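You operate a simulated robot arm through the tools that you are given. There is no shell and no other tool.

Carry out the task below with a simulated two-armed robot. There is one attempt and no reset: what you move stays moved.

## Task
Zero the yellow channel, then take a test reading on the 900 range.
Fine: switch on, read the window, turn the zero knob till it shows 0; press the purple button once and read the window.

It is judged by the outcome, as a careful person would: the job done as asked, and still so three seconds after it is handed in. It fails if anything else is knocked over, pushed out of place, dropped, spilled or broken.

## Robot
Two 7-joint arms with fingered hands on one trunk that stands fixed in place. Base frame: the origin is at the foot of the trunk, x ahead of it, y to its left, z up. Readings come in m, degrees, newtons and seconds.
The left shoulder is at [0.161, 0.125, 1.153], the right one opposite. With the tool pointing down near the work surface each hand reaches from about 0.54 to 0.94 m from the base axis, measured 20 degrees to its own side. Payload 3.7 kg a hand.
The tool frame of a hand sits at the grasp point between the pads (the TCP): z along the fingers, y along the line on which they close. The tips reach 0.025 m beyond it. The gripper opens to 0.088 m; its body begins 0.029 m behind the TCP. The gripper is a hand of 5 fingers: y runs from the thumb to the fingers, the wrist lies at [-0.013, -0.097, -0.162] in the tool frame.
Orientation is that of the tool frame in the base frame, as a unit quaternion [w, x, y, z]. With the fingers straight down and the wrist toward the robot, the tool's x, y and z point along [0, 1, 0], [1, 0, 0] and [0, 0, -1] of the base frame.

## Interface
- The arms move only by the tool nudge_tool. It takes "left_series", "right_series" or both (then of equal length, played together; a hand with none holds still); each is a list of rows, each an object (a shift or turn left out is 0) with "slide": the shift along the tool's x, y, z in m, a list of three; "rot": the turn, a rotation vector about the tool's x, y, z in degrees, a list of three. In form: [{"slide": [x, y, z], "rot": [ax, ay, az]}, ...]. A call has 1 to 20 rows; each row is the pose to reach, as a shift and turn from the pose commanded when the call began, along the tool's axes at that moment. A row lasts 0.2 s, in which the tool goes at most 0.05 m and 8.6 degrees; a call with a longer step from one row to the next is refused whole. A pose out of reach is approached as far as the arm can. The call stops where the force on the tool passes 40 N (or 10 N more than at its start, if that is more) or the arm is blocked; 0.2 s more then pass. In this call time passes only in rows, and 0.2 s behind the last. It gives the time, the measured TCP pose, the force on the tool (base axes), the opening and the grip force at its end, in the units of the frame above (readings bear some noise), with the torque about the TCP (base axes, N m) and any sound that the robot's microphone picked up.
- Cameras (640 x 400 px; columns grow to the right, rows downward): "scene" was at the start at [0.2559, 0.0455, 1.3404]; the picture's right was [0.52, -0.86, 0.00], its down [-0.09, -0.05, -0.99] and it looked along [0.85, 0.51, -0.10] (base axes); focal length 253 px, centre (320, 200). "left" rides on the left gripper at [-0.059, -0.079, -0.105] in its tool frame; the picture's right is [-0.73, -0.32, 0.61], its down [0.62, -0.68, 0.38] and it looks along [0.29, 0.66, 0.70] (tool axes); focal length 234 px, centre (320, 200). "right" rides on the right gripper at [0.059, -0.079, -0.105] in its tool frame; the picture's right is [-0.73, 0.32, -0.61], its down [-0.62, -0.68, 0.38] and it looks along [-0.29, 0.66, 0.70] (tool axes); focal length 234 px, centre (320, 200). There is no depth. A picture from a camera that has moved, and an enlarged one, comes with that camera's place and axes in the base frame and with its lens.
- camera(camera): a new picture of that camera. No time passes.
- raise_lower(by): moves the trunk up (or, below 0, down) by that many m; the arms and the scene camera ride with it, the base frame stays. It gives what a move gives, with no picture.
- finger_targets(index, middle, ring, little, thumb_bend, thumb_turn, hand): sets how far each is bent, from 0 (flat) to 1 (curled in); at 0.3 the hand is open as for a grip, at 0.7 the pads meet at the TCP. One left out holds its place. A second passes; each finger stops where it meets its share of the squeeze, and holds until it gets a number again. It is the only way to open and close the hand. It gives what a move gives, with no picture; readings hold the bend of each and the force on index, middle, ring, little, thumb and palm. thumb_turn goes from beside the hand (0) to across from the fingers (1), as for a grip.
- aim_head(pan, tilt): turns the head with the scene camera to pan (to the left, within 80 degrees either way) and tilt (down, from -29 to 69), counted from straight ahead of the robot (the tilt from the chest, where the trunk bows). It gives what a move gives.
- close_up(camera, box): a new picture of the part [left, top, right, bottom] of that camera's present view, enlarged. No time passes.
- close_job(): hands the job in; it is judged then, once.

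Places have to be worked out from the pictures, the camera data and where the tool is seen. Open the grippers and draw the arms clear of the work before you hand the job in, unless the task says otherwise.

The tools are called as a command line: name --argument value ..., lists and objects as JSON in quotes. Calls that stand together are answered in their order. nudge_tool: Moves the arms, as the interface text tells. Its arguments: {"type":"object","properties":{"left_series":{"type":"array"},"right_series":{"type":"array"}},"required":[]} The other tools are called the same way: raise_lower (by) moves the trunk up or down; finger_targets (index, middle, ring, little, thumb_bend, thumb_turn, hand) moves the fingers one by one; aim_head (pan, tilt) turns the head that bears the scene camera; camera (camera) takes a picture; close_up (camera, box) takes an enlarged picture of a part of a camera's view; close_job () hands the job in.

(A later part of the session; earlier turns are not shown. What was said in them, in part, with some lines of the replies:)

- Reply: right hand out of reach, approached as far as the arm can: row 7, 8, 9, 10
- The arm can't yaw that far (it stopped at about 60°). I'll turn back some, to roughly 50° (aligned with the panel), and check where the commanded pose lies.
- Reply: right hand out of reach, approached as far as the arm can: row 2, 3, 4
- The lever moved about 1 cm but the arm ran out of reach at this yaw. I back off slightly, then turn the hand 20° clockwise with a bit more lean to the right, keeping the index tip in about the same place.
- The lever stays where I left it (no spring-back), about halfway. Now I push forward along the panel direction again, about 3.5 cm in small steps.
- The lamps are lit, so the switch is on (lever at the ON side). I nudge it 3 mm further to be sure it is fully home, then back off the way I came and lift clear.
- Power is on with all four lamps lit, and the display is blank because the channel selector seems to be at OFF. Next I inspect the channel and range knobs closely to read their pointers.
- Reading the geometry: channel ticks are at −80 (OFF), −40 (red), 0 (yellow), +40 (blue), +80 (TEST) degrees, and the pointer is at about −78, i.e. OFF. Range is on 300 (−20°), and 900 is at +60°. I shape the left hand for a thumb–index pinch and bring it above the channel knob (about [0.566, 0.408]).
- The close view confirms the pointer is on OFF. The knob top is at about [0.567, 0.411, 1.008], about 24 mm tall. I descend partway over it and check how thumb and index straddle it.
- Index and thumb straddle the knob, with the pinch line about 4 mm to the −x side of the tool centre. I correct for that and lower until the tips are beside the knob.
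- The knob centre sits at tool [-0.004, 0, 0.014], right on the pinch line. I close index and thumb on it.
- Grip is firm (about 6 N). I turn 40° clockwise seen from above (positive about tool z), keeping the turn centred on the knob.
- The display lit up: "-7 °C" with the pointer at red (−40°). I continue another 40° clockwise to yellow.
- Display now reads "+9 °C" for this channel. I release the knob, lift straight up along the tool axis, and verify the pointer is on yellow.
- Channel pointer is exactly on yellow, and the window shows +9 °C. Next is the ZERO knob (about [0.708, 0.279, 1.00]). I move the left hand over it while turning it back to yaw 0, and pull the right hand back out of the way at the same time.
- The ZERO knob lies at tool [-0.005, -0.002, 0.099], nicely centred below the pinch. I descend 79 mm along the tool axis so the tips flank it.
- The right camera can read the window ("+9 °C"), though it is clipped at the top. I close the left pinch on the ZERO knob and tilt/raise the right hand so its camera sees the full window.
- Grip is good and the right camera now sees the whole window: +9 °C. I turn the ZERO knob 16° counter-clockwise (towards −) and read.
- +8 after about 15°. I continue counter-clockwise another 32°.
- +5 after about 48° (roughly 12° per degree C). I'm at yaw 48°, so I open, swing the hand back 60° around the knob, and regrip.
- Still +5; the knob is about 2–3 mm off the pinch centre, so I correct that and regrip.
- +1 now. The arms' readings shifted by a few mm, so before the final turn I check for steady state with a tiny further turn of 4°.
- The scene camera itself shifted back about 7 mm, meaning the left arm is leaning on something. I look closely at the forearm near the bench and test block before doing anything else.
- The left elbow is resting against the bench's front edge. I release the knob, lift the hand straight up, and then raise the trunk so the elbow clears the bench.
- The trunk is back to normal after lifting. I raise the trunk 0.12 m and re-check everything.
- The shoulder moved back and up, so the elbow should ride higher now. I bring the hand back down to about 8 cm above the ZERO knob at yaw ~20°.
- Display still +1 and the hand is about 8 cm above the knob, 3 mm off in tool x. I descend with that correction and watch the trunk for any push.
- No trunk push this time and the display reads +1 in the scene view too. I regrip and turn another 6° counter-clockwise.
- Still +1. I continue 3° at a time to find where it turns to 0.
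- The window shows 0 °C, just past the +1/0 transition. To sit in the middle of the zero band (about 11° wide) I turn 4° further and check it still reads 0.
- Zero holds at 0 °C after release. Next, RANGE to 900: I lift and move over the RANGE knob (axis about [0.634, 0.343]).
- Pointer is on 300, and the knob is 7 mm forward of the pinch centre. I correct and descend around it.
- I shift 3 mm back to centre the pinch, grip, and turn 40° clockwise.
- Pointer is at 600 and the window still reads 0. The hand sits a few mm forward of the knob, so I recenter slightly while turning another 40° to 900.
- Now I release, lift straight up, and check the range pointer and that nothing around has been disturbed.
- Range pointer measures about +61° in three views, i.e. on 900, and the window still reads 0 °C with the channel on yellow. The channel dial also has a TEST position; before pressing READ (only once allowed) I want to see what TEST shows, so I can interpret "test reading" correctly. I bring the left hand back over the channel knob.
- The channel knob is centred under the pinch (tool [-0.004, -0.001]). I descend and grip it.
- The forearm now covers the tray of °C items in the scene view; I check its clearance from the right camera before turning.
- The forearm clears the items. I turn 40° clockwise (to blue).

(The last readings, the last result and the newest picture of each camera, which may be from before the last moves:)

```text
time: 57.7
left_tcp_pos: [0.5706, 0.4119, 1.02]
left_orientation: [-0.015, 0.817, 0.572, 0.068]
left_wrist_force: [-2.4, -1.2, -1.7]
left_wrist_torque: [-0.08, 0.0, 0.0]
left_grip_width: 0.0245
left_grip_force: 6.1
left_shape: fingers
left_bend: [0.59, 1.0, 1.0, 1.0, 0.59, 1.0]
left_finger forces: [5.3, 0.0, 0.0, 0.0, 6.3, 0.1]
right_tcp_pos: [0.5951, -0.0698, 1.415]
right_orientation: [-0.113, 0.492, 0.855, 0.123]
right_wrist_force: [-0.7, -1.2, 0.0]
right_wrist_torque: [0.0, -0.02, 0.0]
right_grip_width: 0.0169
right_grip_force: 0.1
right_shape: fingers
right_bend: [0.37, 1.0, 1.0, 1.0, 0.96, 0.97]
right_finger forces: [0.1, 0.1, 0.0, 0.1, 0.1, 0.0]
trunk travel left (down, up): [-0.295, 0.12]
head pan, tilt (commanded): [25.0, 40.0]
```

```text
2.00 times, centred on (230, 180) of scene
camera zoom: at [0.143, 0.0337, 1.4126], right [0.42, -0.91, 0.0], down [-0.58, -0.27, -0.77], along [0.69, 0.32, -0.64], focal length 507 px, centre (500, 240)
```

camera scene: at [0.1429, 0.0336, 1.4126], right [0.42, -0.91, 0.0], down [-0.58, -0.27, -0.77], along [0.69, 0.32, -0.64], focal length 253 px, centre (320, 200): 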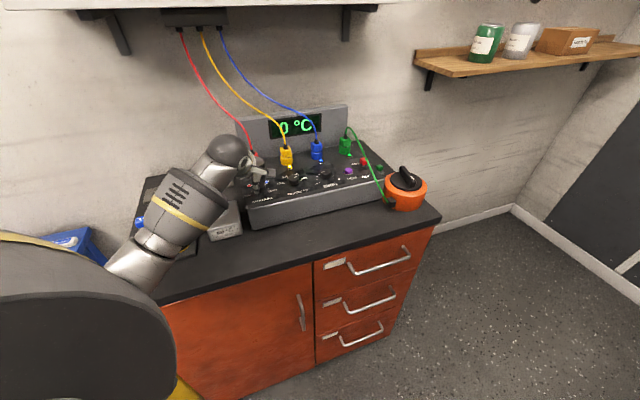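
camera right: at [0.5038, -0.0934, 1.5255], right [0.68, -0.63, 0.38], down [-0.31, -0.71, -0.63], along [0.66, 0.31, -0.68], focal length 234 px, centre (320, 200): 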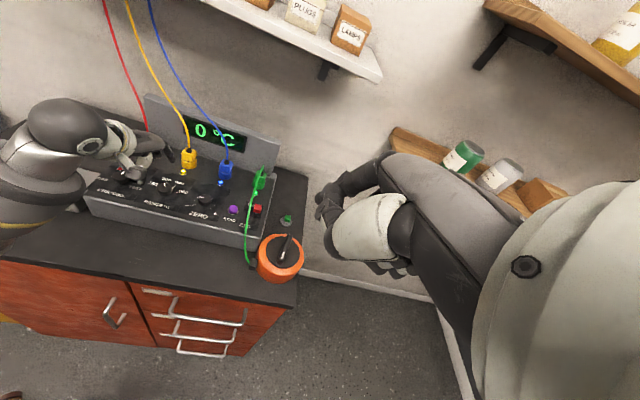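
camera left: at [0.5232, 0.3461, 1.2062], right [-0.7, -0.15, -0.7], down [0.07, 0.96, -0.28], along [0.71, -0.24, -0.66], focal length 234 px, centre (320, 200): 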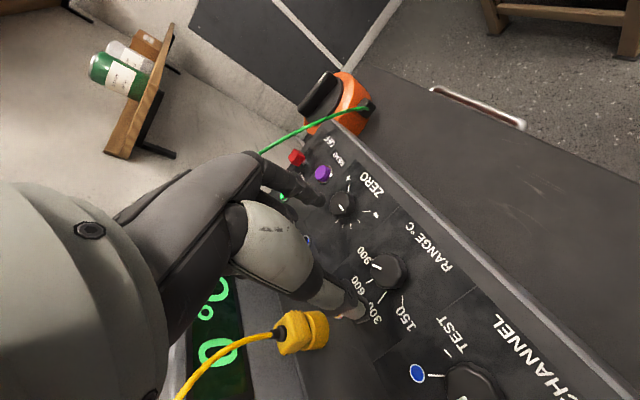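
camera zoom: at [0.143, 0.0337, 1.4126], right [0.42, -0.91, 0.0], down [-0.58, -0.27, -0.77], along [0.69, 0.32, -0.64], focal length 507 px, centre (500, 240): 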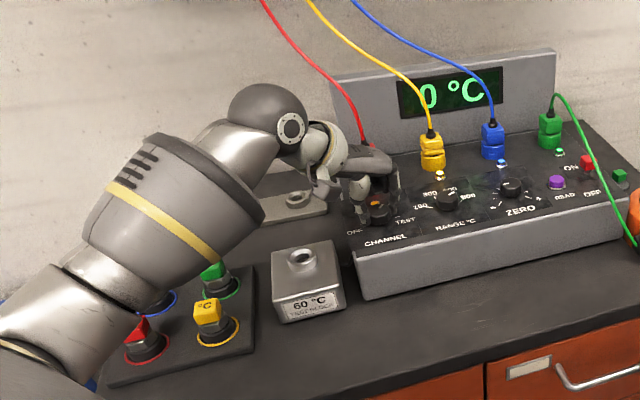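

At blue the window also shows 0 °C (on the 900 range). I continue 40° to TEST and look.

nudge_tool --left_series '[{"slide": [-0.0003, 0.0002, 0], "rot": [0, 0, 8]}, {"slide": [-0.0006, 0.0004, 0], "rot": [0, 0, 16]}, {"slide": [-0.001, 0.0008, 0], "rot": [0, 0, 24]}, {"slide": [-0.0013, 0.0012, 0], "rot": [0, 0, 32]}, {"slide": [-0.0016, 0.0016, 0], "rot": [0, 0, 40]}]'

close_up --camera "right" --box '[0, 80, 260, 260]'

close_up --camera "left" --box '[240, 140, 440, 340]'

close_up --camera "scene" --box '[90, 80, 370, 280]'

```text
time: 58.9
left_tcp_pos: [0.5712, 0.4114, 1.0198]
left_orientation: [-0.037, 0.963, 0.259, 0.06]
left_wrist_force: [-3.2, 0.8, -0.1]
left_wrist_torque: [-0.09, 0.01, -0.02]
left_grip_width: 0.024
left_grip_force: 6.7
left_shape: fingers
left_bend: [0.6, 1.0, 1.0, 1.0, 0.59, 1.0]
left_finger forces: [6.1, 0.0, 0.0, 0.1, 6.9, 0.0]
right_tcp_pos: [0.5951, -0.0691, 1.4156]
right_orientation: [-0.114, 0.493, 0.854, 0.122]
right_wrist_force: [-0.7, 0.0, 0.7]
right_wrist_torque: [0.02, 0.03, 0.01]
right_grip_width: 0.017
right_grip_force: 0.1
right_shape: fingers
right_bend: [0.37, 1.0, 1.0, 1.0, 0.96, 0.97]
right_finger forces: [0.1, 0.0, 0.0, 0.0, 0.0, 0.0]
trunk travel left (down, up): [-0.295, 0.12]
head pan, tilt (commanded): [25.0, 40.0]
```

```text
2.22 times, centred on (130, 170) of right
camera zoom: at [0.5044, -0.0939, 1.5252], right [0.68, -0.63, 0.38], down [-0.31, -0.71, -0.63], along [0.66, 0.31, -0.68], focal length 520 px, centre (742, 267)
```

zoom: 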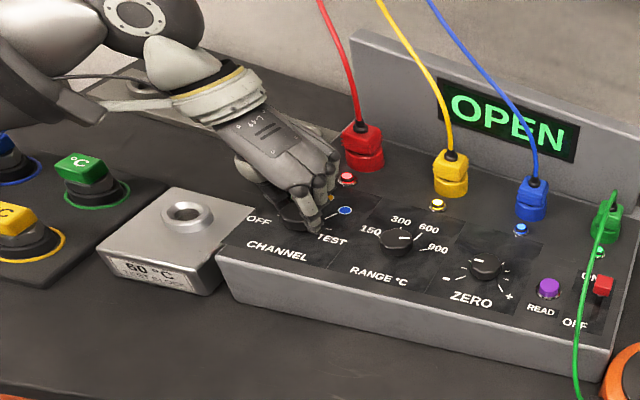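

```text
2.00 times, centred on (340, 240) of left
camera zoom: at [0.4711, 0.4388, 1.1205], right [-0.73, -0.02, -0.68], down [0.23, 0.94, -0.27], along [0.65, -0.35, -0.68], focal length 468 px, centre (280, 120)
```

zoom: 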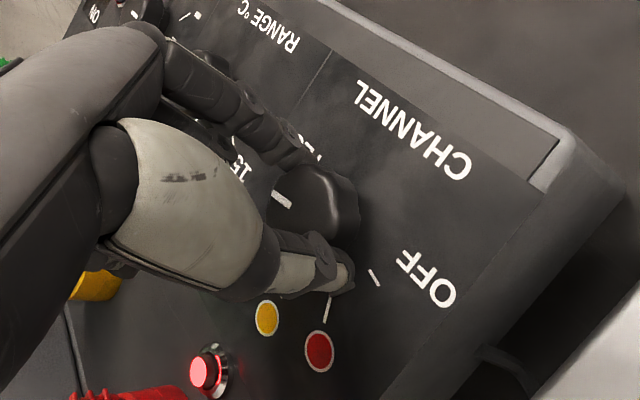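

```text
2.00 times, centred on (230, 180) of scene
camera zoom: at [0.1429, 0.0339, 1.4126], right [0.42, -0.91, 0.0], down [-0.58, -0.27, -0.77], along [0.69, 0.32, -0.64], focal length 507 px, centre (500, 240)
```

zoom: 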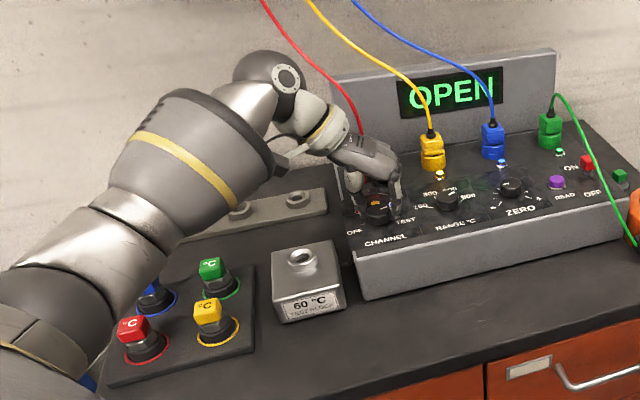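

TEST shows "OPEN": no input there, so a reading on TEST would be meaningless, and the "test reading" must be of the zeroed yellow channel via the purple button. I turn the selector back 80° counter-clockwise to yellow.

nudge_tool --left_series '[{"slide": [0, -0.0006, 0], "rot": [0, 0, -8]}, {"slide": [-0.0002, -0.0012, 0], "rot": [0, 0, -16]}, {"slide": [-0.0004, -0.0018, 0], "rot": [0, 0, -24]}, {"slide": [-0.0007, -0.0024, 0], "rot": [0, 0, -32]}, {"slide": [-0.001, -0.0029, 0], "rot": [0, 0, -40]}, {"slide": [-0.0015, -0.0034, 0], "rot": [0, 0, -48]}, {"slide": [-0.002, -0.0037, 0], "rot": [0, 0, -56]}, {"slide": [-0.0025, -0.004, 0], "rot": [0, 0, -64]}, {"slide": [-0.0031, -0.0043, 0], "rot": [0, 0, -72]}, {"slide": [-0.0037, -0.0044, 0], "rot": [0, 0, -80]}]'

close_up --camera "right" --box '[0, 80, 260, 260]'

close_up --camera "left" --box '[240, 140, 440, 340]'

```text
time: 61.1
left_tcp_pos: [0.5659, 0.4136, 1.0204]
left_orientation: [0.01, 0.569, 0.819, 0.07]
left_wrist_force: [1.2, -1.0, 1.6]
left_wrist_torque: [-0.02, 0.08, 0.02]
left_grip_width: 0.0239
left_grip_force: 6.1
left_shape: fingers
left_bend: [0.58, 1.0, 1.0, 1.0, 0.61, 1.0]
left_finger forces: [6.5, 0.0, 0.1, 0.0, 6.5, 0.0]
right_tcp_pos: [0.5944, -0.0706, 1.4141]
right_orientation: [-0.114, 0.492, 0.854, 0.124]
right_wrist_force: [0.1, -0.2, -0.5]
right_wrist_torque: [0.0, 0.01, 0.0]
right_grip_width: 0.0169
right_grip_force: 0.0
right_shape: fingers
right_bend: [0.37, 1.0, 1.0, 1.0, 0.96, 0.97]
right_finger forces: [0.0, 0.0, 0.0, 0.1, 0.0, 0.0]
trunk travel left (down, up): [-0.295, 0.12]
head pan, tilt (commanded): [25.0, 40.0]
```

```text
2.22 times, centred on (130, 170) of right
camera zoom: at [0.5048, -0.0946, 1.525], right [0.68, -0.63, 0.38], down [-0.31, -0.71, -0.63], along [0.66, 0.31, -0.68], focal length 520 px, centre (742, 267)
```

zoom: 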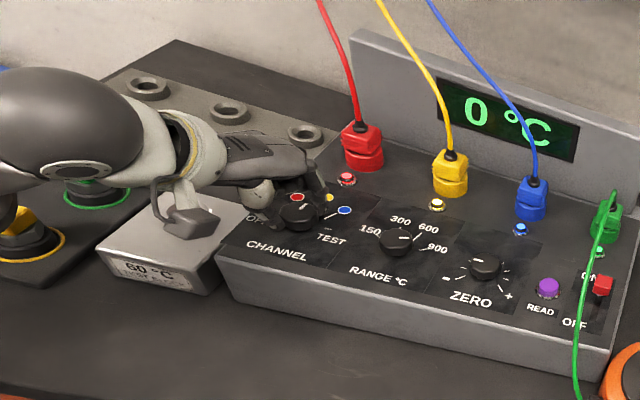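

```text
2.00 times, centred on (340, 240) of left
camera zoom: at [0.5038, 0.3198, 1.1111], right [0.01, -0.73, -0.69], down [-0.82, 0.39, -0.43], along [0.58, 0.57, -0.59], focal length 468 px, centre (280, 120)
```

zoom: 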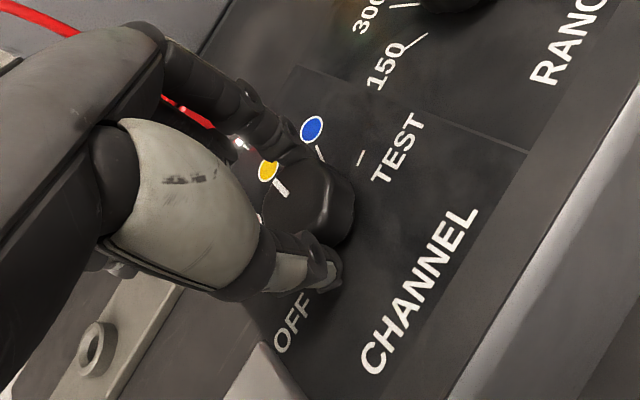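

Back on yellow, window 0 °C. I release, lift, and verify the pointers.

finger_targets --hand "left" --index 0.38 --thumb_bend 0.38

nudge_tool --left_series '[{"slide": [0, 0, -0.03]}, {"slide": [0, 0, -0.06]}, {"slide": [0, 0, -0.09]}]'

close_up --camera "left" --box '[320, 200, 440, 320]'

close_up --camera "scene" --box '[230, 100, 390, 230]'

```text
time: 62.1
left_tcp_pos: [0.566, 0.4136, 1.0202]
left_orientation: [0.009, 0.57, 0.818, 0.069]
left_wrist_force: [-0.7, -0.4, 0.7]
left_wrist_torque: [0.01, 0.03, -0.02]
left_grip_width: 0.0673
left_grip_force: 0.1
left_shape: fingers
left_bend: [0.38, 1.0, 1.0, 1.0, 0.38, 0.99]
left_finger forces: [0.0, 0.0, 0.0, 0.0, 0.0, 0.0]
right_tcp_pos: [0.5951, -0.0696, 1.4157]
right_orientation: [-0.113, 0.492, 0.854, 0.123]
right_wrist_force: [-0.6, -0.4, 1.2]
right_wrist_torque: [-0.01, 0.02, 0.0]
right_grip_width: 0.0171
right_grip_force: 0.1
right_shape: fingers
right_bend: [0.37, 1.0, 1.0, 1.0, 0.96, 0.97]
right_finger forces: [0.1, 0.0, 0.0, 0.1, 0.0, 0.0]
trunk travel left (down, up): [-0.295, 0.12]
head pan, tilt (commanded): [25.0, 40.0]
```

```text
time: 62.9
left_tcp_pos: [0.5573, 0.4035, 1.11]
left_orientation: [0.009, 0.571, 0.818, 0.068]
left_wrist_force: [0.8, 0.2, -0.1]
left_wrist_torque: [-0.03, 0.0, 0.02]
left_grip_width: 0.0678
left_grip_force: 0.1
left_shape: fingers
left_bend: [0.38, 1.0, 1.0, 1.0, 0.38, 0.99]
left_finger forces: [0.0, 0.0, 0.0, 0.0, 0.0, 0.0]
right_tcp_pos: [0.5947, -0.0687, 1.4148]
right_orientation: [-0.113, 0.492, 0.854, 0.124]
right_wrist_force: [0.3, 0.1, 0.2]
right_wrist_torque: [-0.04, -0.02, 0.01]
right_grip_width: 0.0171
right_grip_force: 0.0
right_shape: fingers
right_bend: [0.37, 1.0, 1.0, 1.0, 0.96, 0.97]
right_finger forces: [0.1, 0.0, 0.1, 0.0, 0.0, 0.0]
trunk travel left (down, up): [-0.295, 0.12]
head pan, tilt (commanded): [25.0, 40.0]
```

```text
3.33 times, centred on (380, 260) of left
camera zoom: at [0.4947, 0.3101, 1.201], right [0.01, -0.73, -0.69], down [-0.82, 0.39, -0.42], along [0.58, 0.57, -0.59], focal length 781 px, centre (120, 0)
```

zoom: 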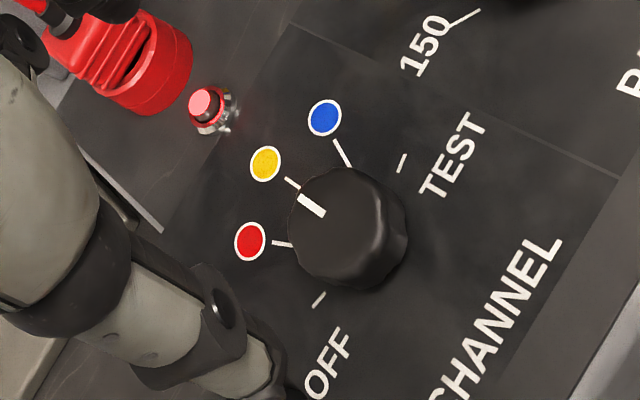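

```text
3.08 times, centred on (310, 165) of scene
camera zoom: at [0.143, 0.0334, 1.4127], right [0.42, -0.91, 0.0], down [-0.58, -0.27, -0.77], along [0.69, 0.32, -0.64], focal length 780 px, centre (351, 308)
```

zoom: 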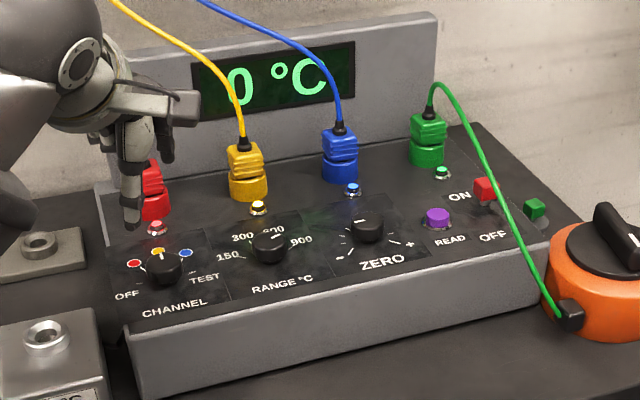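

All settings verified: channel yellow, range 900, zero 0 °C. Now I shape the left hand to a thumb-braced pointing index and move above the purple READ button (about [0.764, 0.227, 0.989]), staying high.

finger_targets --hand "left" --thumb_bend 1.0

nudge_tool --left_series '[{"slide": [-0.03, 0.008, -0.012], "rot": [0, 0, 6]}, {"slide": [-0.066, 0.021, -0.015], "rot": [0, 0, 12]}, {"slide": [-0.102, 0.036, -0.015], "rot": [0, 0, 19]}, {"slide": [-0.139, 0.052, -0.015], "rot": [0, 0, 26]}, {"slide": [-0.176, 0.07, -0.012], "rot": [0, 0, 33]}, {"slide": [-0.2113, 0.0874, -0.008], "rot": [0, 0, 40]}]'

camera --camera "left"

camera --camera "scene"

close_up --camera "right" --box '[100, 60, 320, 260]'

```text
time: 63.9
left_tcp_pos: [0.5578, 0.4032, 1.1092]
left_orientation: [0.009, 0.57, 0.818, 0.069]
left_wrist_force: [-0.7, -0.1, 0.5]
left_wrist_torque: [0.0, -0.06, 0.01]
left_grip_width: 0.0167
left_grip_force: 0.1
left_shape: fingers
left_bend: [0.36, 1.0, 1.0, 1.0, 0.96, 1.0]
left_finger forces: [0.0, 0.0, 0.0, 0.0, 0.1, 0.0]
right_tcp_pos: [0.5953, -0.0698, 1.4148]
right_orientation: [-0.113, 0.492, 0.854, 0.123]
right_wrist_force: [-0.1, 0.5, 0.4]
right_wrist_torque: [0.0, 0.0, 0.01]
right_grip_width: 0.017
right_grip_force: 0.0
right_shape: fingers
right_bend: [0.37, 1.0, 1.0, 1.0, 0.96, 0.97]
right_finger forces: [0.1, 0.0, 0.0, 0.1, 0.1, 0.0]
trunk travel left (down, up): [-0.295, 0.12]
head pan, tilt (commanded): [25.0, 40.0]
```

```text
time: 65.3
left_tcp_pos: [0.7138, 0.2361, 1.1109]
left_orientation: [-0.015, 0.817, 0.572, 0.07]
left_wrist_force: [0.6, 0.3, 0.2]
left_wrist_torque: [-0.01, 0.03, -0.02]
left_grip_width: 0.0166
left_grip_force: 0.1
left_shape: fingers
left_bend: [0.36, 1.0, 1.0, 1.0, 0.96, 1.0]
left_finger forces: [0.0, 0.1, 0.1, 0.0, 0.1, 0.1]
right_tcp_pos: [0.5948, -0.0706, 1.4151]
right_orientation: [-0.114, 0.492, 0.854, 0.123]
right_wrist_force: [0.1, 0.4, 0.2]
right_wrist_torque: [0.02, 0.03, -0.01]
right_grip_width: 0.0169
right_grip_force: 0.0
right_shape: fingers
right_bend: [0.37, 1.0, 1.0, 1.0, 0.96, 0.97]
right_finger forces: [0.1, 0.0, 0.0, 0.0, 0.1, 0.0]
trunk travel left (down, up): [-0.295, 0.12]
head pan, tilt (commanded): [25.0, 40.0]
```

```text
taken
camera left: at [0.6116, 0.1968, 1.2029], right [-0.49, -0.5, -0.71], down [-0.39, 0.86, -0.34], along [0.78, 0.12, -0.62], focal length 234 px, centre (320, 200)
```

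left: 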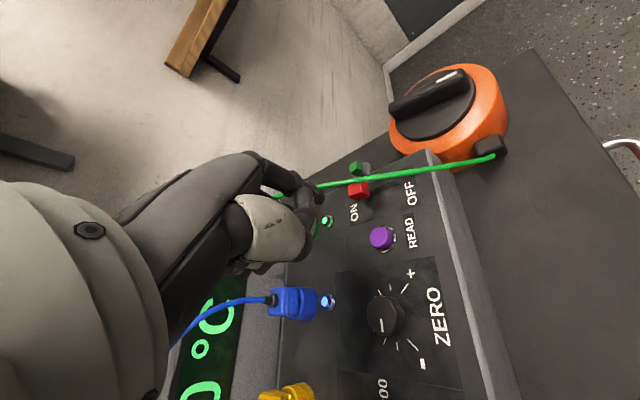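

```text
taken
camera scene: at [0.1437, 0.0331, 1.4125], right [0.42, -0.91, 0.0], down [-0.58, -0.27, -0.77], along [0.69, 0.32, -0.64], focal length 253 px, centre (320, 200)
```

scene: 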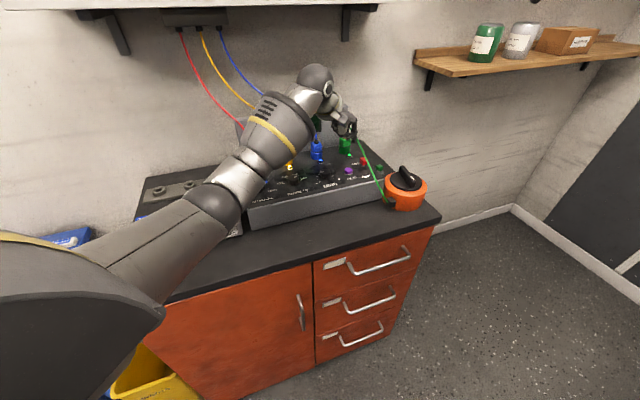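

```text
2.00 times, centred on (210, 160) of right
camera zoom: at [0.5052, -0.0948, 1.5247], right [0.68, -0.63, 0.38], down [-0.31, -0.71, -0.63], along [0.66, 0.31, -0.68], focal length 468 px, centre (540, 280)
```

zoom: 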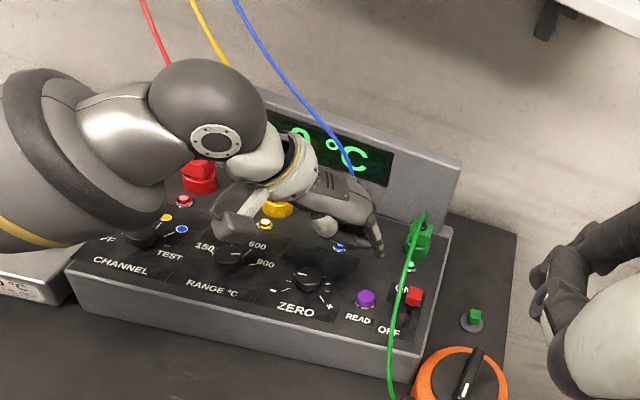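

close_up --camera "left" --box '[260, 150, 440, 290]'

close_up --camera "right" --box '[220, 120, 320, 230]'

close_up --camera "scene" --box '[300, 90, 400, 210]'

```text
2.86 times, centred on (350, 220) of left
camera zoom: at [0.6116, 0.1968, 1.2029], right [-0.49, -0.5, -0.71], down [-0.39, 0.86, -0.34], along [0.78, 0.12, -0.62], focal length 669 px, centre (234, 143)
```

zoom: 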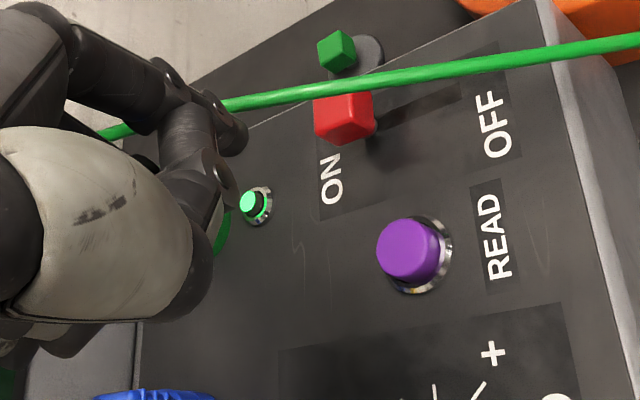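

```text
3.64 times, centred on (270, 175) of right
camera zoom: at [0.5052, -0.0948, 1.5247], right [0.68, -0.63, 0.38], down [-0.31, -0.71, -0.63], along [0.66, 0.31, -0.68], focal length 852 px, centre (502, 291)
```

zoom: 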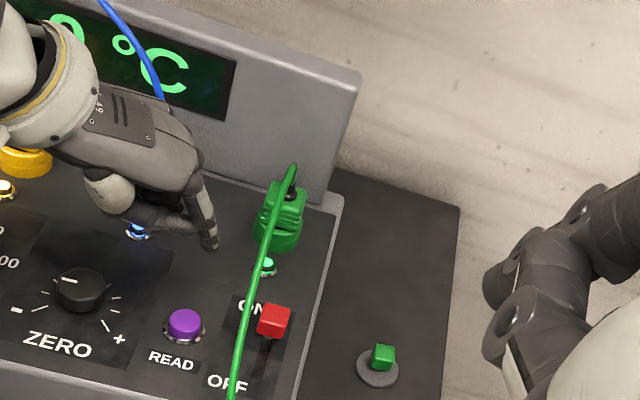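

```text
3.33 times, centred on (350, 150) of scene
camera zoom: at [0.1437, 0.0331, 1.4125], right [0.42, -0.91, 0.0], down [-0.58, -0.27, -0.77], along [0.69, 0.32, -0.64], focal length 844 px, centre (220, 367)
```

zoom: 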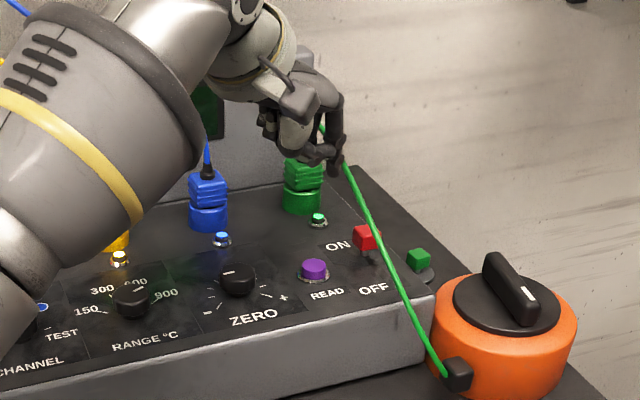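

The button lies about 2 mm and 4 mm (tool x, y) off the fingertip's descent line, about 95 mm below. I correct and come down 60 mm, then re-check before pressing.

nudge_tool --left_series '[{"slide": [-0.002, -0.005, 0.02]}, {"slide": [-0.002, -0.005, 0.04]}, {"slide": [-0.002, -0.005, 0.06]}]'

close_up --camera "left" --box '[260, 130, 420, 250]'

close_up --camera "right" --box '[190, 120, 310, 230]'

close_up --camera "scene" --box '[300, 110, 400, 210]'

```text
time: 66.1
left_tcp_pos: [0.715, 0.2428, 1.0516]
left_orientation: [-0.015, 0.816, 0.574, 0.069]
left_wrist_force: [-0.2, -0.7, 0.2]
left_wrist_torque: [-0.01, -0.02, 0.0]
left_grip_width: 0.0168
left_grip_force: 0.0
left_shape: fingers
left_bend: [0.36, 1.0, 1.0, 1.0, 0.96, 1.0]
left_finger forces: [0.0, 0.0, 0.0, 0.0, 0.0, 0.0]
right_tcp_pos: [0.5951, -0.0695, 1.4141]
right_orientation: [-0.113, 0.492, 0.855, 0.122]
right_wrist_force: [0.1, 0.3, 0.6]
right_wrist_torque: [0.0, -0.02, -0.02]
right_grip_width: 0.0169
right_grip_force: 0.0
right_shape: fingers
right_bend: [0.37, 1.0, 1.0, 1.0, 0.96, 0.97]
right_finger forces: [0.0, 0.1, 0.0, 0.0, 0.1, 0.0]
trunk travel left (down, up): [-0.295, 0.12]
head pan, tilt (commanded): [25.0, 40.0]
```

```text
3.33 times, centred on (340, 190) of left
camera zoom: at [0.6115, 0.2034, 1.1447], right [-0.49, -0.51, -0.71], down [-0.4, 0.85, -0.34], along [0.78, 0.12, -0.62], focal length 781 px, centre (253, 233)
```

zoom: 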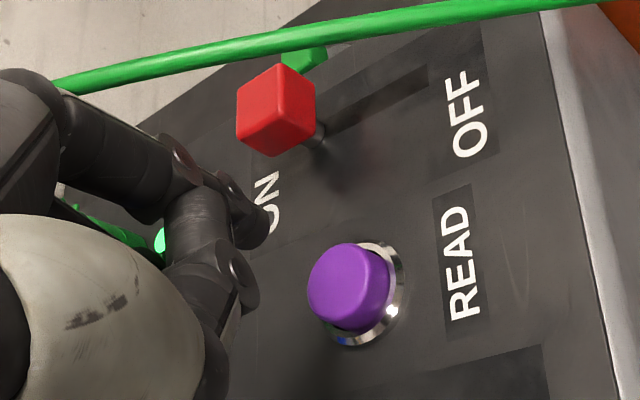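

```text
3.64 times, centred on (250, 175) of right
camera zoom: at [0.5049, -0.0941, 1.5249], right [0.68, -0.63, 0.38], down [-0.31, -0.71, -0.63], along [0.66, 0.31, -0.68], focal length 852 px, centre (574, 291)
```

zoom: 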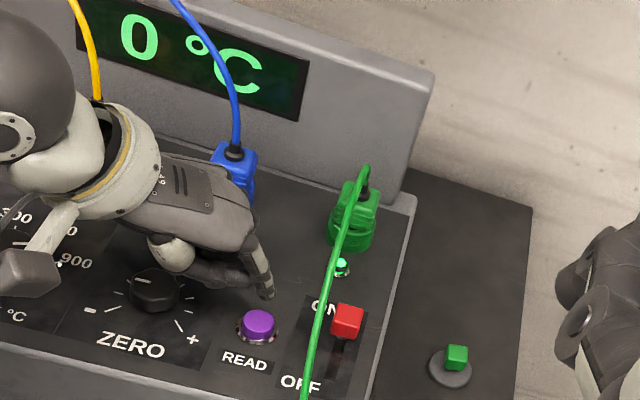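

```text
4.00 times, centred on (350, 160) of scene
camera zoom: at [0.1434, 0.0337, 1.4126], right [0.42, -0.91, 0.0], down [-0.58, -0.27, -0.77], along [0.69, 0.32, -0.64], focal length 1013 px, centre (200, 360)
```

zoom: 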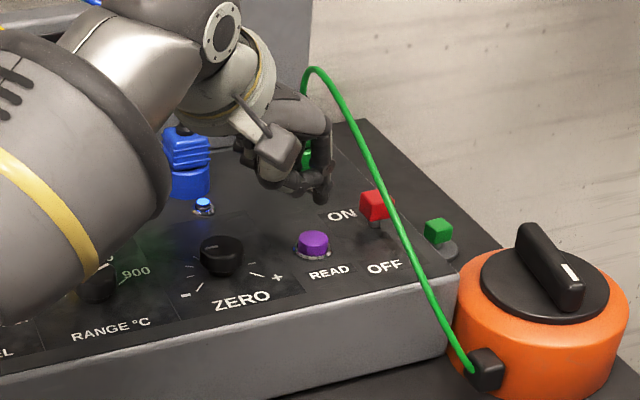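

All three views put the fingertip within about 2 mm of the button centre, roughly 34 mm above it. I press down in small steps and hold, checking force and the window.

nudge_tool --left_series '[{"slide": [0, -0.0015, 0.015]}, {"slide": [0, -0.0015, 0.026]}, {"slide": [0, -0.0015, 0.031]}, {"slide": [0, -0.0015, 0.034]}, {"slide": [0, -0.0015, 0.037]}]'

close_up --camera "right" --box '[190, 120, 310, 230]'

close_up --camera "left" --box '[260, 130, 420, 250]'

```text
time: 67.3
left_tcp_pos: [0.7163, 0.2457, 1.0195]
left_orientation: [-0.014, 0.816, 0.573, 0.069]
left_wrist_force: [-0.7, 0.2, 1.4]
left_wrist_torque: [-0.06, -0.04, -0.08]
left_grip_width: 0.0169
left_grip_force: 0.3
left_shape: fingers
left_bend: [0.36, 1.0, 1.0, 1.0, 0.96, 1.0]
left_finger forces: [1.0, 0.0, 0.0, 0.0, 0.0, 0.0]
right_tcp_pos: [0.5958, -0.0701, 1.4148]
right_orientation: [-0.113, 0.492, 0.854, 0.124]
right_wrist_force: [0.6, 0.2, -0.4]
right_wrist_torque: [0.0, 0.0, -0.01]
right_grip_width: 0.0168
right_grip_force: 0.1
right_shape: fingers
right_bend: [0.37, 1.0, 1.0, 1.0, 0.96, 0.97]
right_finger forces: [0.1, 0.0, 0.0, 0.0, 0.0, 0.1]
trunk travel left (down, up): [-0.295, 0.12]
head pan, tilt (commanded): [25.0, 40.0]
```

```text
3.64 times, centred on (250, 175) of right
camera zoom: at [0.5043, -0.0942, 1.5253], right [0.68, -0.63, 0.38], down [-0.31, -0.71, -0.63], along [0.66, 0.31, -0.68], focal length 852 px, centre (574, 291)
```

zoom: 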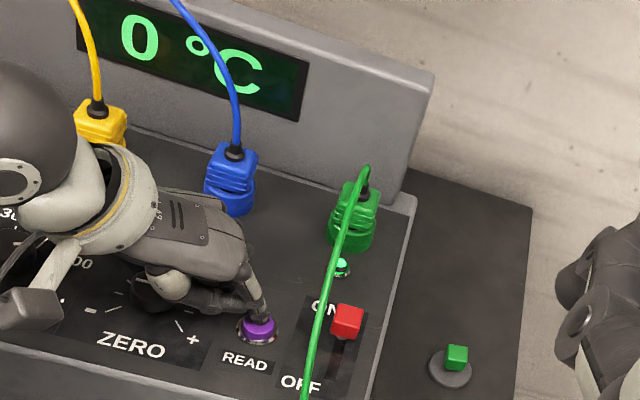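

```text
3.33 times, centred on (340, 190) of left
camera zoom: at [0.6129, 0.207, 1.1116], right [-0.49, -0.51, -0.71], down [-0.4, 0.85, -0.34], along [0.78, 0.12, -0.62], focal length 781 px, centre (253, 233)
```

zoom: 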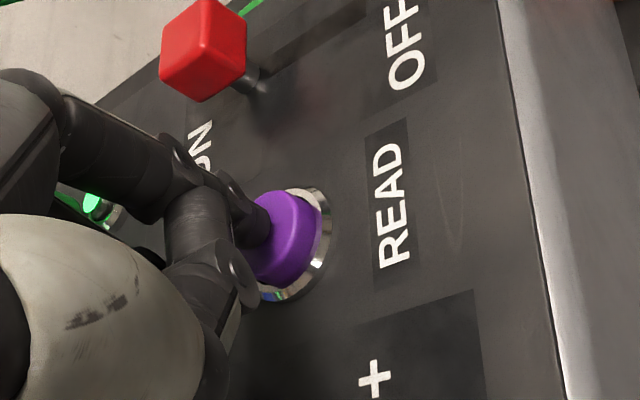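

Fingertip is on the button (about 1 N). I press further in 1.5 mm steps.

nudge_tool --left_series '[{"slide": [0, 0, 0.0015]}, {"slide": [0, 0, 0.003]}, {"slide": [0, 0, 0.0045]}]'

close_up --camera "right" --box '[190, 120, 310, 230]'

close_up --camera "left" --box '[260, 130, 420, 250]'

```text
time: 68.1
left_tcp_pos: [0.7148, 0.2463, 1.0154]
left_orientation: [-0.014, 0.816, 0.574, 0.069]
left_wrist_force: [-0.6, -0.4, 4.0]
left_wrist_torque: [-0.06, -0.13, -0.02]
left_grip_width: 0.0167
left_grip_force: 2.3
left_shape: fingers
left_bend: [0.36, 1.0, 1.0, 1.0, 0.96, 1.0]
left_finger forces: [3.1, 0.1, 0.0, 0.0, 0.1, 0.1]
right_tcp_pos: [0.5948, -0.0695, 1.4146]
right_orientation: [-0.113, 0.492, 0.855, 0.123]
right_wrist_force: [-0.8, 0.5, 0.0]
right_wrist_torque: [-0.01, -0.02, 0.04]
right_grip_width: 0.017
right_grip_force: 0.0
right_shape: fingers
right_bend: [0.37, 1.0, 1.0, 1.0, 0.96, 0.97]
right_finger forces: [0.0, 0.0, 0.0, 0.1, 0.1, 0.0]
trunk travel left (down, up): [-0.295, 0.12]
head pan, tilt (commanded): [25.0, 40.0]
heard: click
```

```text
3.64 times, centred on (250, 175) of right
camera zoom: at [0.504, -0.0943, 1.5254], right [0.68, -0.63, 0.38], down [-0.31, -0.71, -0.63], along [0.66, 0.31, -0.68], focal length 852 px, centre (574, 291)
```

zoom: 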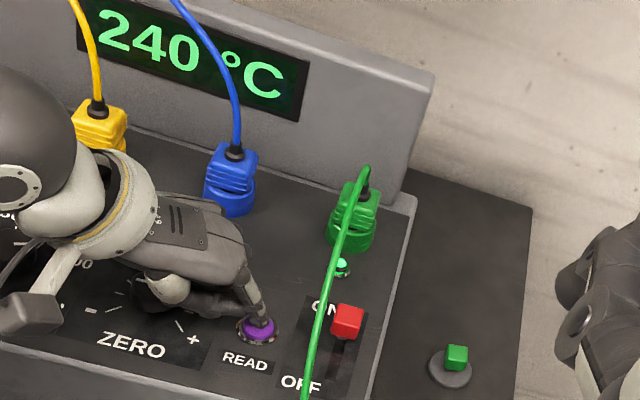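

```text
3.33 times, centred on (340, 190) of left
camera zoom: at [0.6124, 0.207, 1.1076], right [-0.49, -0.51, -0.71], down [-0.4, 0.85, -0.34], along [0.78, 0.12, -0.62], focal length 781 px, centre (253, 233)
```

zoom: 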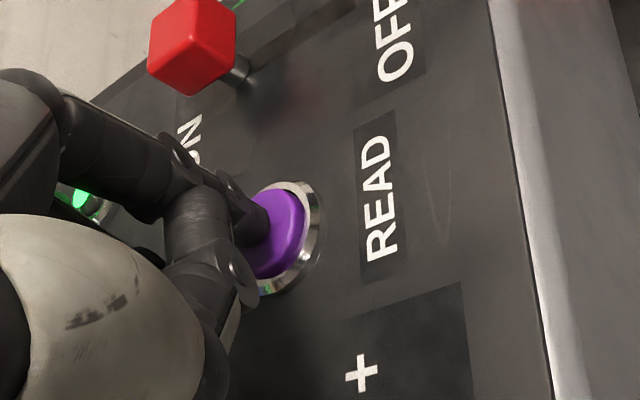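

A click, and the window reads 240 °C. I lift the finger straight off and up.

nudge_tool --left_series '[{"slide": [0, 0, -0.02]}, {"slide": [0, 0, -0.05]}, {"slide": [0, 0, -0.09]}, {"slide": [0, 0, -0.12]}]'

close_up --camera "right" --box '[60, 60, 320, 260]'

camera --camera "scene"

camera --camera "left"

```text
time: 69.1
left_tcp_pos: [0.7013, 0.2345, 1.1333]
left_orientation: [-0.015, 0.816, 0.574, 0.068]
left_wrist_force: [1.2, -0.5, 0.8]
left_wrist_torque: [-0.02, -0.01, 0.03]
left_grip_width: 0.0166
left_grip_force: 0.1
left_shape: fingers
left_bend: [0.36, 1.0, 1.0, 1.0, 0.96, 1.0]
left_finger forces: [0.0, 0.0, 0.0, 0.0, 0.0, 0.1]
right_tcp_pos: [0.5954, -0.0695, 1.4159]
right_orientation: [-0.113, 0.492, 0.854, 0.123]
right_wrist_force: [0.3, -0.5, 0.0]
right_wrist_torque: [-0.04, 0.01, 0.0]
right_grip_width: 0.017
right_grip_force: 0.0
right_shape: fingers
right_bend: [0.37, 1.0, 1.0, 1.0, 0.96, 0.97]
right_finger forces: [0.0, 0.1, 0.0, 0.1, 0.0, 0.1]
trunk travel left (down, up): [-0.295, 0.12]
head pan, tilt (commanded): [25.0, 40.0]
```

```text
2.00 times, centred on (190, 160) of right
camera zoom: at [0.5042, -0.0943, 1.5253], right [0.68, -0.63, 0.38], down [-0.31, -0.71, -0.63], along [0.66, 0.31, -0.68], focal length 468 px, centre (580, 280)
```

zoom: 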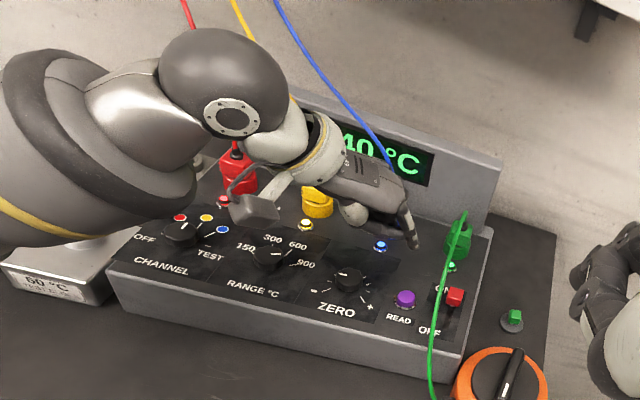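

```text
taken
camera scene: at [0.1428, 0.0335, 1.4127], right [0.42, -0.91, 0.0], down [-0.58, -0.27, -0.77], along [0.69, 0.32, -0.64], focal length 253 px, centre (320, 200)
```

scene: 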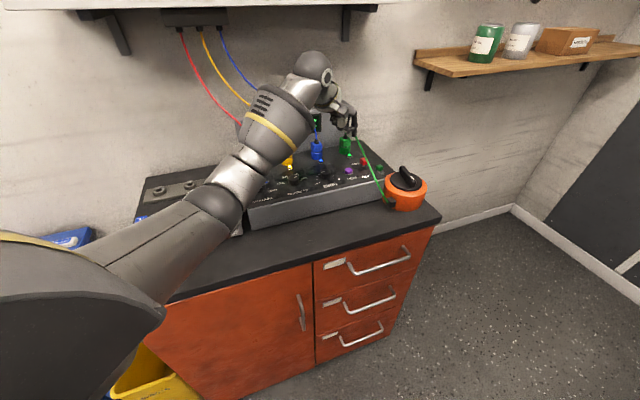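

```text
taken
camera left: at [0.5979, 0.1949, 1.2265], right [-0.49, -0.51, -0.71], down [-0.4, 0.85, -0.34], along [0.78, 0.12, -0.62], focal length 234 px, centre (320, 200)
```

left: 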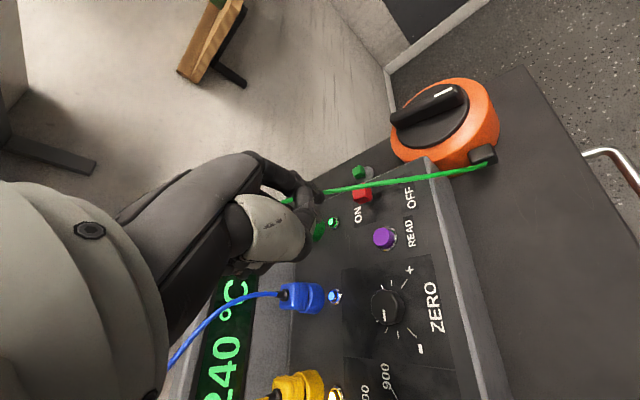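

Reading taken (240 °C held). I withdraw the left arm up and back, clear of the bench.

nudge_tool --left_series '[{"slide": [0, 0, -0.045]}, {"slide": [0, -0.02, -0.09]}, {"slide": [0.004, -0.06, -0.125]}, {"slide": [0.01, -0.1, -0.15]}, {"slide": [0.016, -0.14, -0.17]}, {"slide": [0.021, -0.18, -0.185]}, {"slide": [0.026, -0.22, -0.195]}, {"slide": [0.029, -0.2575, -0.199]}]'

finger_targets --hand "left" --index 0.3 --middle 0.3 --ring 0.3 --little 0.3 --thumb_bend 0.3

finger_targets --hand "right" --index 0.3 --middle 0.3 --ring 0.3 --little 0.3 --thumb_bend 0.3

camera --camera "scene"

camera --camera "right"

```text
refused: row 3 steps farther than a row can; nothing moved
```

```text
time: 70.1
left_tcp_pos: [0.7004, 0.2343, 1.1337]
left_orientation: [-0.014, 0.816, 0.573, 0.069]
left_wrist_force: [0.1, 0.1, 0.3]
left_wrist_torque: [-0.01, 0.02, 0.0]
left_grip_width: 0.0843
left_grip_force: 0.0
left_shape: fingers
left_bend: [0.3, 0.3, 0.3, 0.3, 0.3, 0.98]
left_finger forces: [0.1, 0.0, 0.1, 0.0, 0.0, 0.0]
right_tcp_pos: [0.5941, -0.0699, 1.4146]
right_orientation: [-0.112, 0.492, 0.855, 0.123]
right_wrist_force: [-0.4, -0.8, 0.1]
right_wrist_torque: [-0.01, 0.0, 0.02]
right_grip_width: 0.0167
right_grip_force: 0.2
right_shape: fingers
right_bend: [0.37, 1.0, 1.0, 1.0, 0.96, 0.97]
right_finger forces: [0.0, 0.0, 0.1, 0.0, 0.0, 0.0]
trunk travel left (down, up): [-0.295, 0.12]
head pan, tilt (commanded): [25.0, 40.0]
```

```text
time: 71.1
left_tcp_pos: [0.7004, 0.2345, 1.1331]
left_orientation: [-0.015, 0.816, 0.574, 0.068]
left_wrist_force: [0.6, 0.5, 0.2]
left_wrist_torque: [0.01, 0.01, 0.01]
left_grip_width: 0.0844
left_grip_force: 0.1
left_shape: fingers
left_bend: [0.3, 0.3, 0.3, 0.3, 0.3, 0.98]
left_finger forces: [0.1, 0.1, 0.0, 0.1, 0.0, 0.0]
right_tcp_pos: [0.5953, -0.0702, 1.4153]
right_orientation: [-0.114, 0.492, 0.854, 0.123]
right_wrist_force: [-0.5, 0.9, -0.1]
right_wrist_torque: [-0.01, -0.02, 0.02]
right_grip_width: 0.0843
right_grip_force: 0.1
right_shape: fingers
right_bend: [0.3, 0.3, 0.3, 0.3, 0.3, 0.97]
right_finger forces: [0.0, 0.0, 0.0, 0.1, 0.0, 0.1]
trunk travel left (down, up): [-0.295, 0.12]
head pan, tilt (commanded): [25.0, 40.0]
```

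```text
taken
camera scene: at [0.1431, 0.0337, 1.4126], right [0.42, -0.91, 0.0], down [-0.58, -0.27, -0.77], along [0.69, 0.32, -0.64], focal length 253 px, centre (320, 200)
```

scene: 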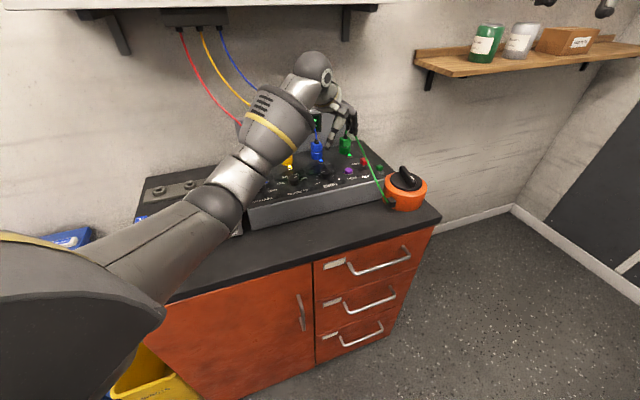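

```text
taken
camera right: at [0.5045, -0.0941, 1.5251], right [0.68, -0.63, 0.38], down [-0.31, -0.71, -0.63], along [0.66, 0.31, -0.68], focal length 234 px, centre (320, 200)
```

right: 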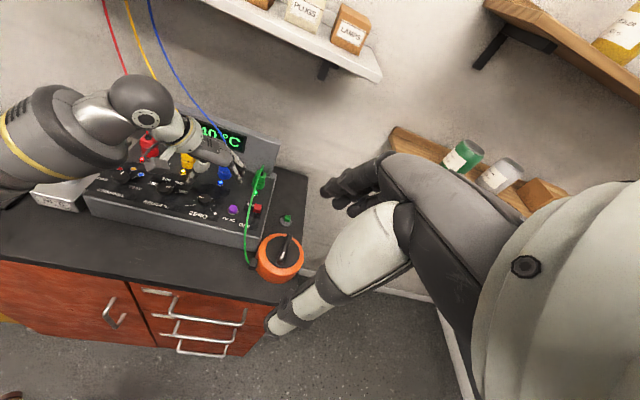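

The retreat was refused (a step too long), so the fingers opened above the panel. Finger forces are zero; I check closely that no lead is touched before moving.

close_up --camera "right" --box '[150, 90, 300, 240]'

close_up --camera "scene" --box '[270, 60, 400, 210]'

camera --camera "left"

```text
2.67 times, centred on (225, 165) of right
camera zoom: at [0.5045, -0.0941, 1.5251], right [0.68, -0.63, 0.38], down [-0.31, -0.71, -0.63], along [0.66, 0.31, -0.68], focal length 624 px, centre (573, 293)
```

zoom: 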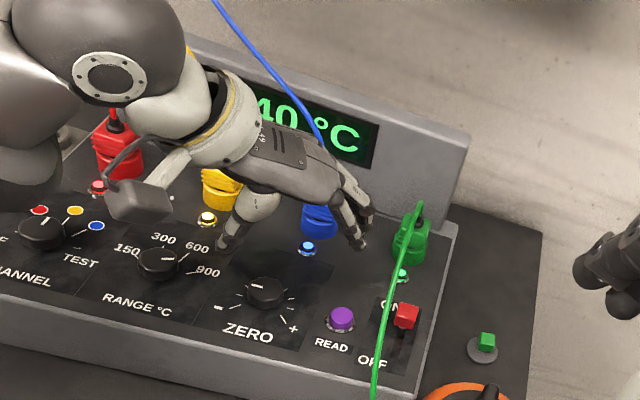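

```text
2.67 times, centred on (335, 135) of scene
camera zoom: at [0.1431, 0.0337, 1.4126], right [0.42, -0.91, 0.0], down [-0.58, -0.27, -0.77], along [0.69, 0.32, -0.64], focal length 676 px, centre (280, 373)
```

zoom: 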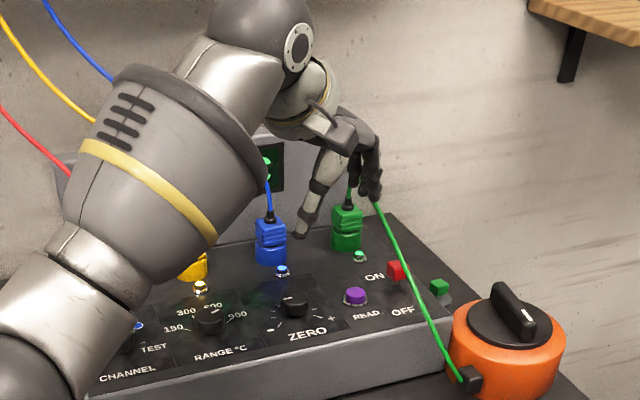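

```text
taken
camera left: at [0.5983, 0.1951, 1.2259], right [-0.49, -0.51, -0.71], down [-0.4, 0.85, -0.34], along [0.78, 0.12, -0.62], focal length 234 px, centre (320, 200)
```

left: 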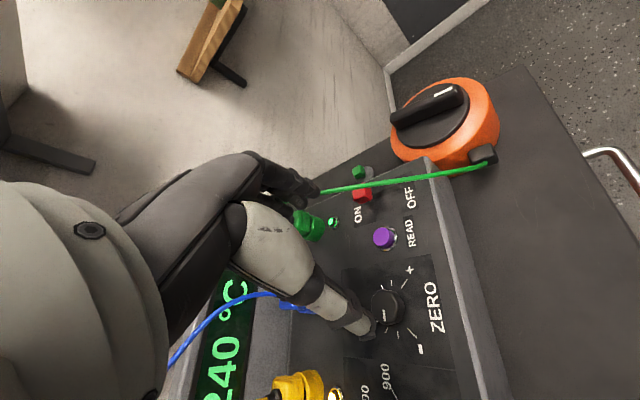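

Nothing is being touched (closest lead is a few cm away). I now withdraw the left arm up first and then back, with shorter steps.

nudge_tool --left_series '[{"slide": [0, 0, -0.045]}, {"slide": [0, -0.015, -0.085]}, {"slide": [0.004, -0.045, -0.12]}, {"slide": [0.008, -0.085, -0.145]}, {"slide": [0.012, -0.128, -0.165]}, {"slide": [0.017, -0.173, -0.18]}, {"slide": [0.022, -0.218, -0.192]}, {"slide": [0.027, -0.2575, -0.199]}]'

camera --camera "scene"

camera --camera "right"

camera --camera "left"

```text
time: 72.9
left_tcp_pos: [0.4487, 0.3222, 1.319]
left_orientation: [-0.014, 0.816, 0.574, 0.07]
left_wrist_force: [-0.5, -0.3, 0.0]
left_wrist_torque: [-0.02, 0.0, -0.03]
left_grip_width: 0.0847
left_grip_force: 0.1
left_shape: fingers
left_bend: [0.3, 0.3, 0.3, 0.3, 0.3, 0.98]
left_finger forces: [0.0, 0.1, 0.1, 0.0, 0.1, 0.0]
right_tcp_pos: [0.5941, -0.0688, 1.4155]
right_orientation: [-0.113, 0.492, 0.854, 0.123]
right_wrist_force: [0.1, -0.5, 0.1]
right_wrist_torque: [-0.03, 0.02, -0.03]
right_grip_width: 0.0843
right_grip_force: 0.1
right_shape: fingers
right_bend: [0.3, 0.3, 0.3, 0.3, 0.3, 0.97]
right_finger forces: [0.0, 0.0, 0.1, 0.0, 0.1, 0.1]
trunk travel left (down, up): [-0.295, 0.12]
head pan, tilt (commanded): [25.0, 40.0]
```

```text
taken
camera scene: at [0.142, 0.0343, 1.4128], right [0.42, -0.91, 0.0], down [-0.58, -0.27, -0.77], along [0.69, 0.32, -0.64], focal length 253 px, centre (320, 200)
```

scene: 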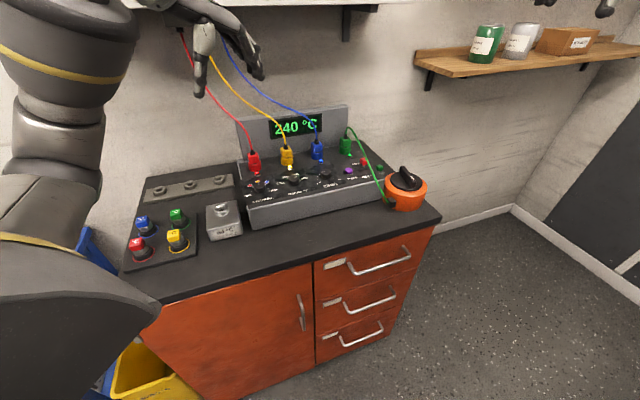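

```text
taken
camera right: at [0.5033, -0.0935, 1.5258], right [0.68, -0.63, 0.38], down [-0.31, -0.71, -0.63], along [0.66, 0.31, -0.68], focal length 234 px, centre (320, 200)
```

right: 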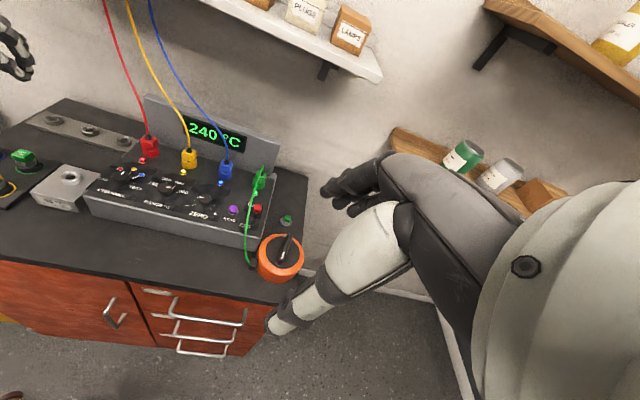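

```text
taken
camera left: at [0.3449, 0.2838, 1.4119], right [-0.49, -0.51, -0.71], down [-0.4, 0.85, -0.34], along [0.78, 0.12, -0.62], focal length 234 px, centre (320, 200)
```

left: 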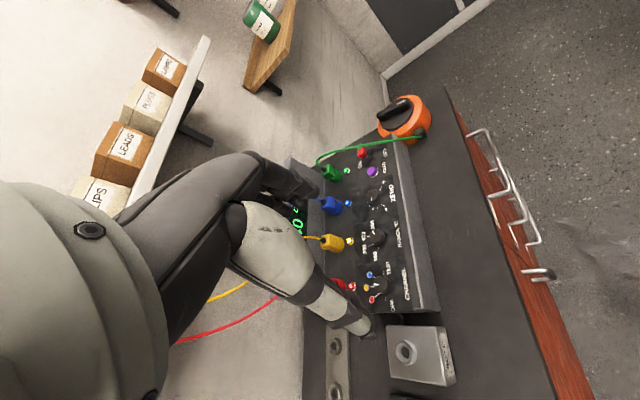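

Both arms are clear, everything on the bench is in place, and the window shows 240 °C. A last close look at the panel and surroundings before handing in.

close_up --camera "scene" --box '[230, 100, 400, 230]'

close_up --camera "scene" --box '[110, 160, 260, 280]'

close_up --camera "right" --box '[80, 90, 320, 290]'

```text
3.08 times, centred on (315, 165) of scene
camera zoom: at [0.142, 0.0343, 1.4128], right [0.42, -0.91, 0.0], down [-0.58, -0.27, -0.77], along [0.69, 0.32, -0.64], focal length 780 px, centre (335, 308)
```

zoom: 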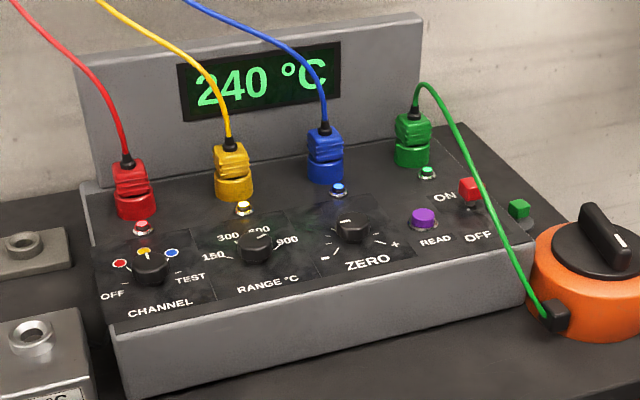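

```text
3.33 times, centred on (185, 220) of scene
camera zoom: at [0.142, 0.0343, 1.4128], right [0.42, -0.91, 0.0], down [-0.58, -0.27, -0.77], along [0.69, 0.32, -0.64], focal length 844 px, centre (770, 133)
```

zoom: 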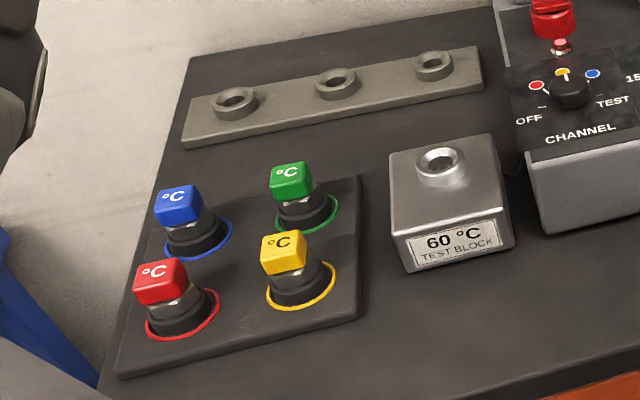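

```text
2.00 times, centred on (200, 190) of right
camera zoom: at [0.5033, -0.0935, 1.5258], right [0.68, -0.63, 0.38], down [-0.31, -0.71, -0.63], along [0.66, 0.31, -0.68], focal length 468 px, centre (560, 220)
```

zoom: 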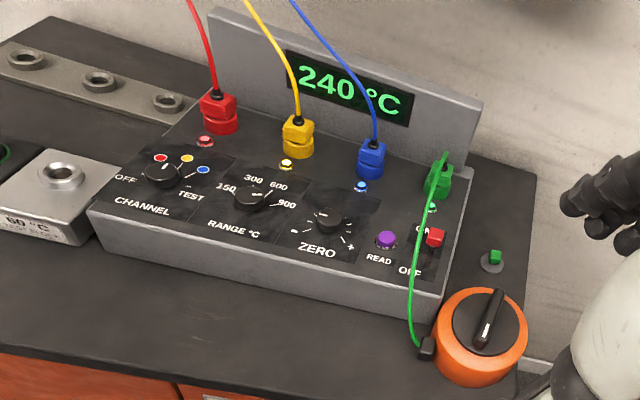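

Power is on, the channel is on yellow and zeroed, and the range is on 900. READ was pressed once and the window holds 240 °C. The leads, probes, block and orange unit are undisturbed, the hands are open and the arms are clear. Handing in.

close_job

```text
The job is handed in.
```

The yellow channel is zeroed, and the test reading on the 900 range is **240 °C**.

- **Zeroing:** With the meter switched on and the channel knob turned to yellow, the window showed +9 °C. I turned the zero knob until it read 0. I zeroed on the 300 range it was set to, and it still showed 0 after I changed to 900.
- **Test reading:** I pressed the purple READ button once, heard one click, and the window showed 240 °C. It was still showing that when I handed in.
- **TEST position:** The channel knob also has a TEST setting, so I turned to it briefly before pressing READ. The window showed "OPEN", so I went back to yellow, checked it still read 0, and took the reading there.
- **Elbow contact:** Partway through zeroing, the left elbow leaned on the front edge of the bench. I lifted off and raised the trunk before carrying on.

In the last pictures nothing looked moved: the leads, °C probes, test block and orange unit were in place. The hands are open and both arms are clear of the bench.
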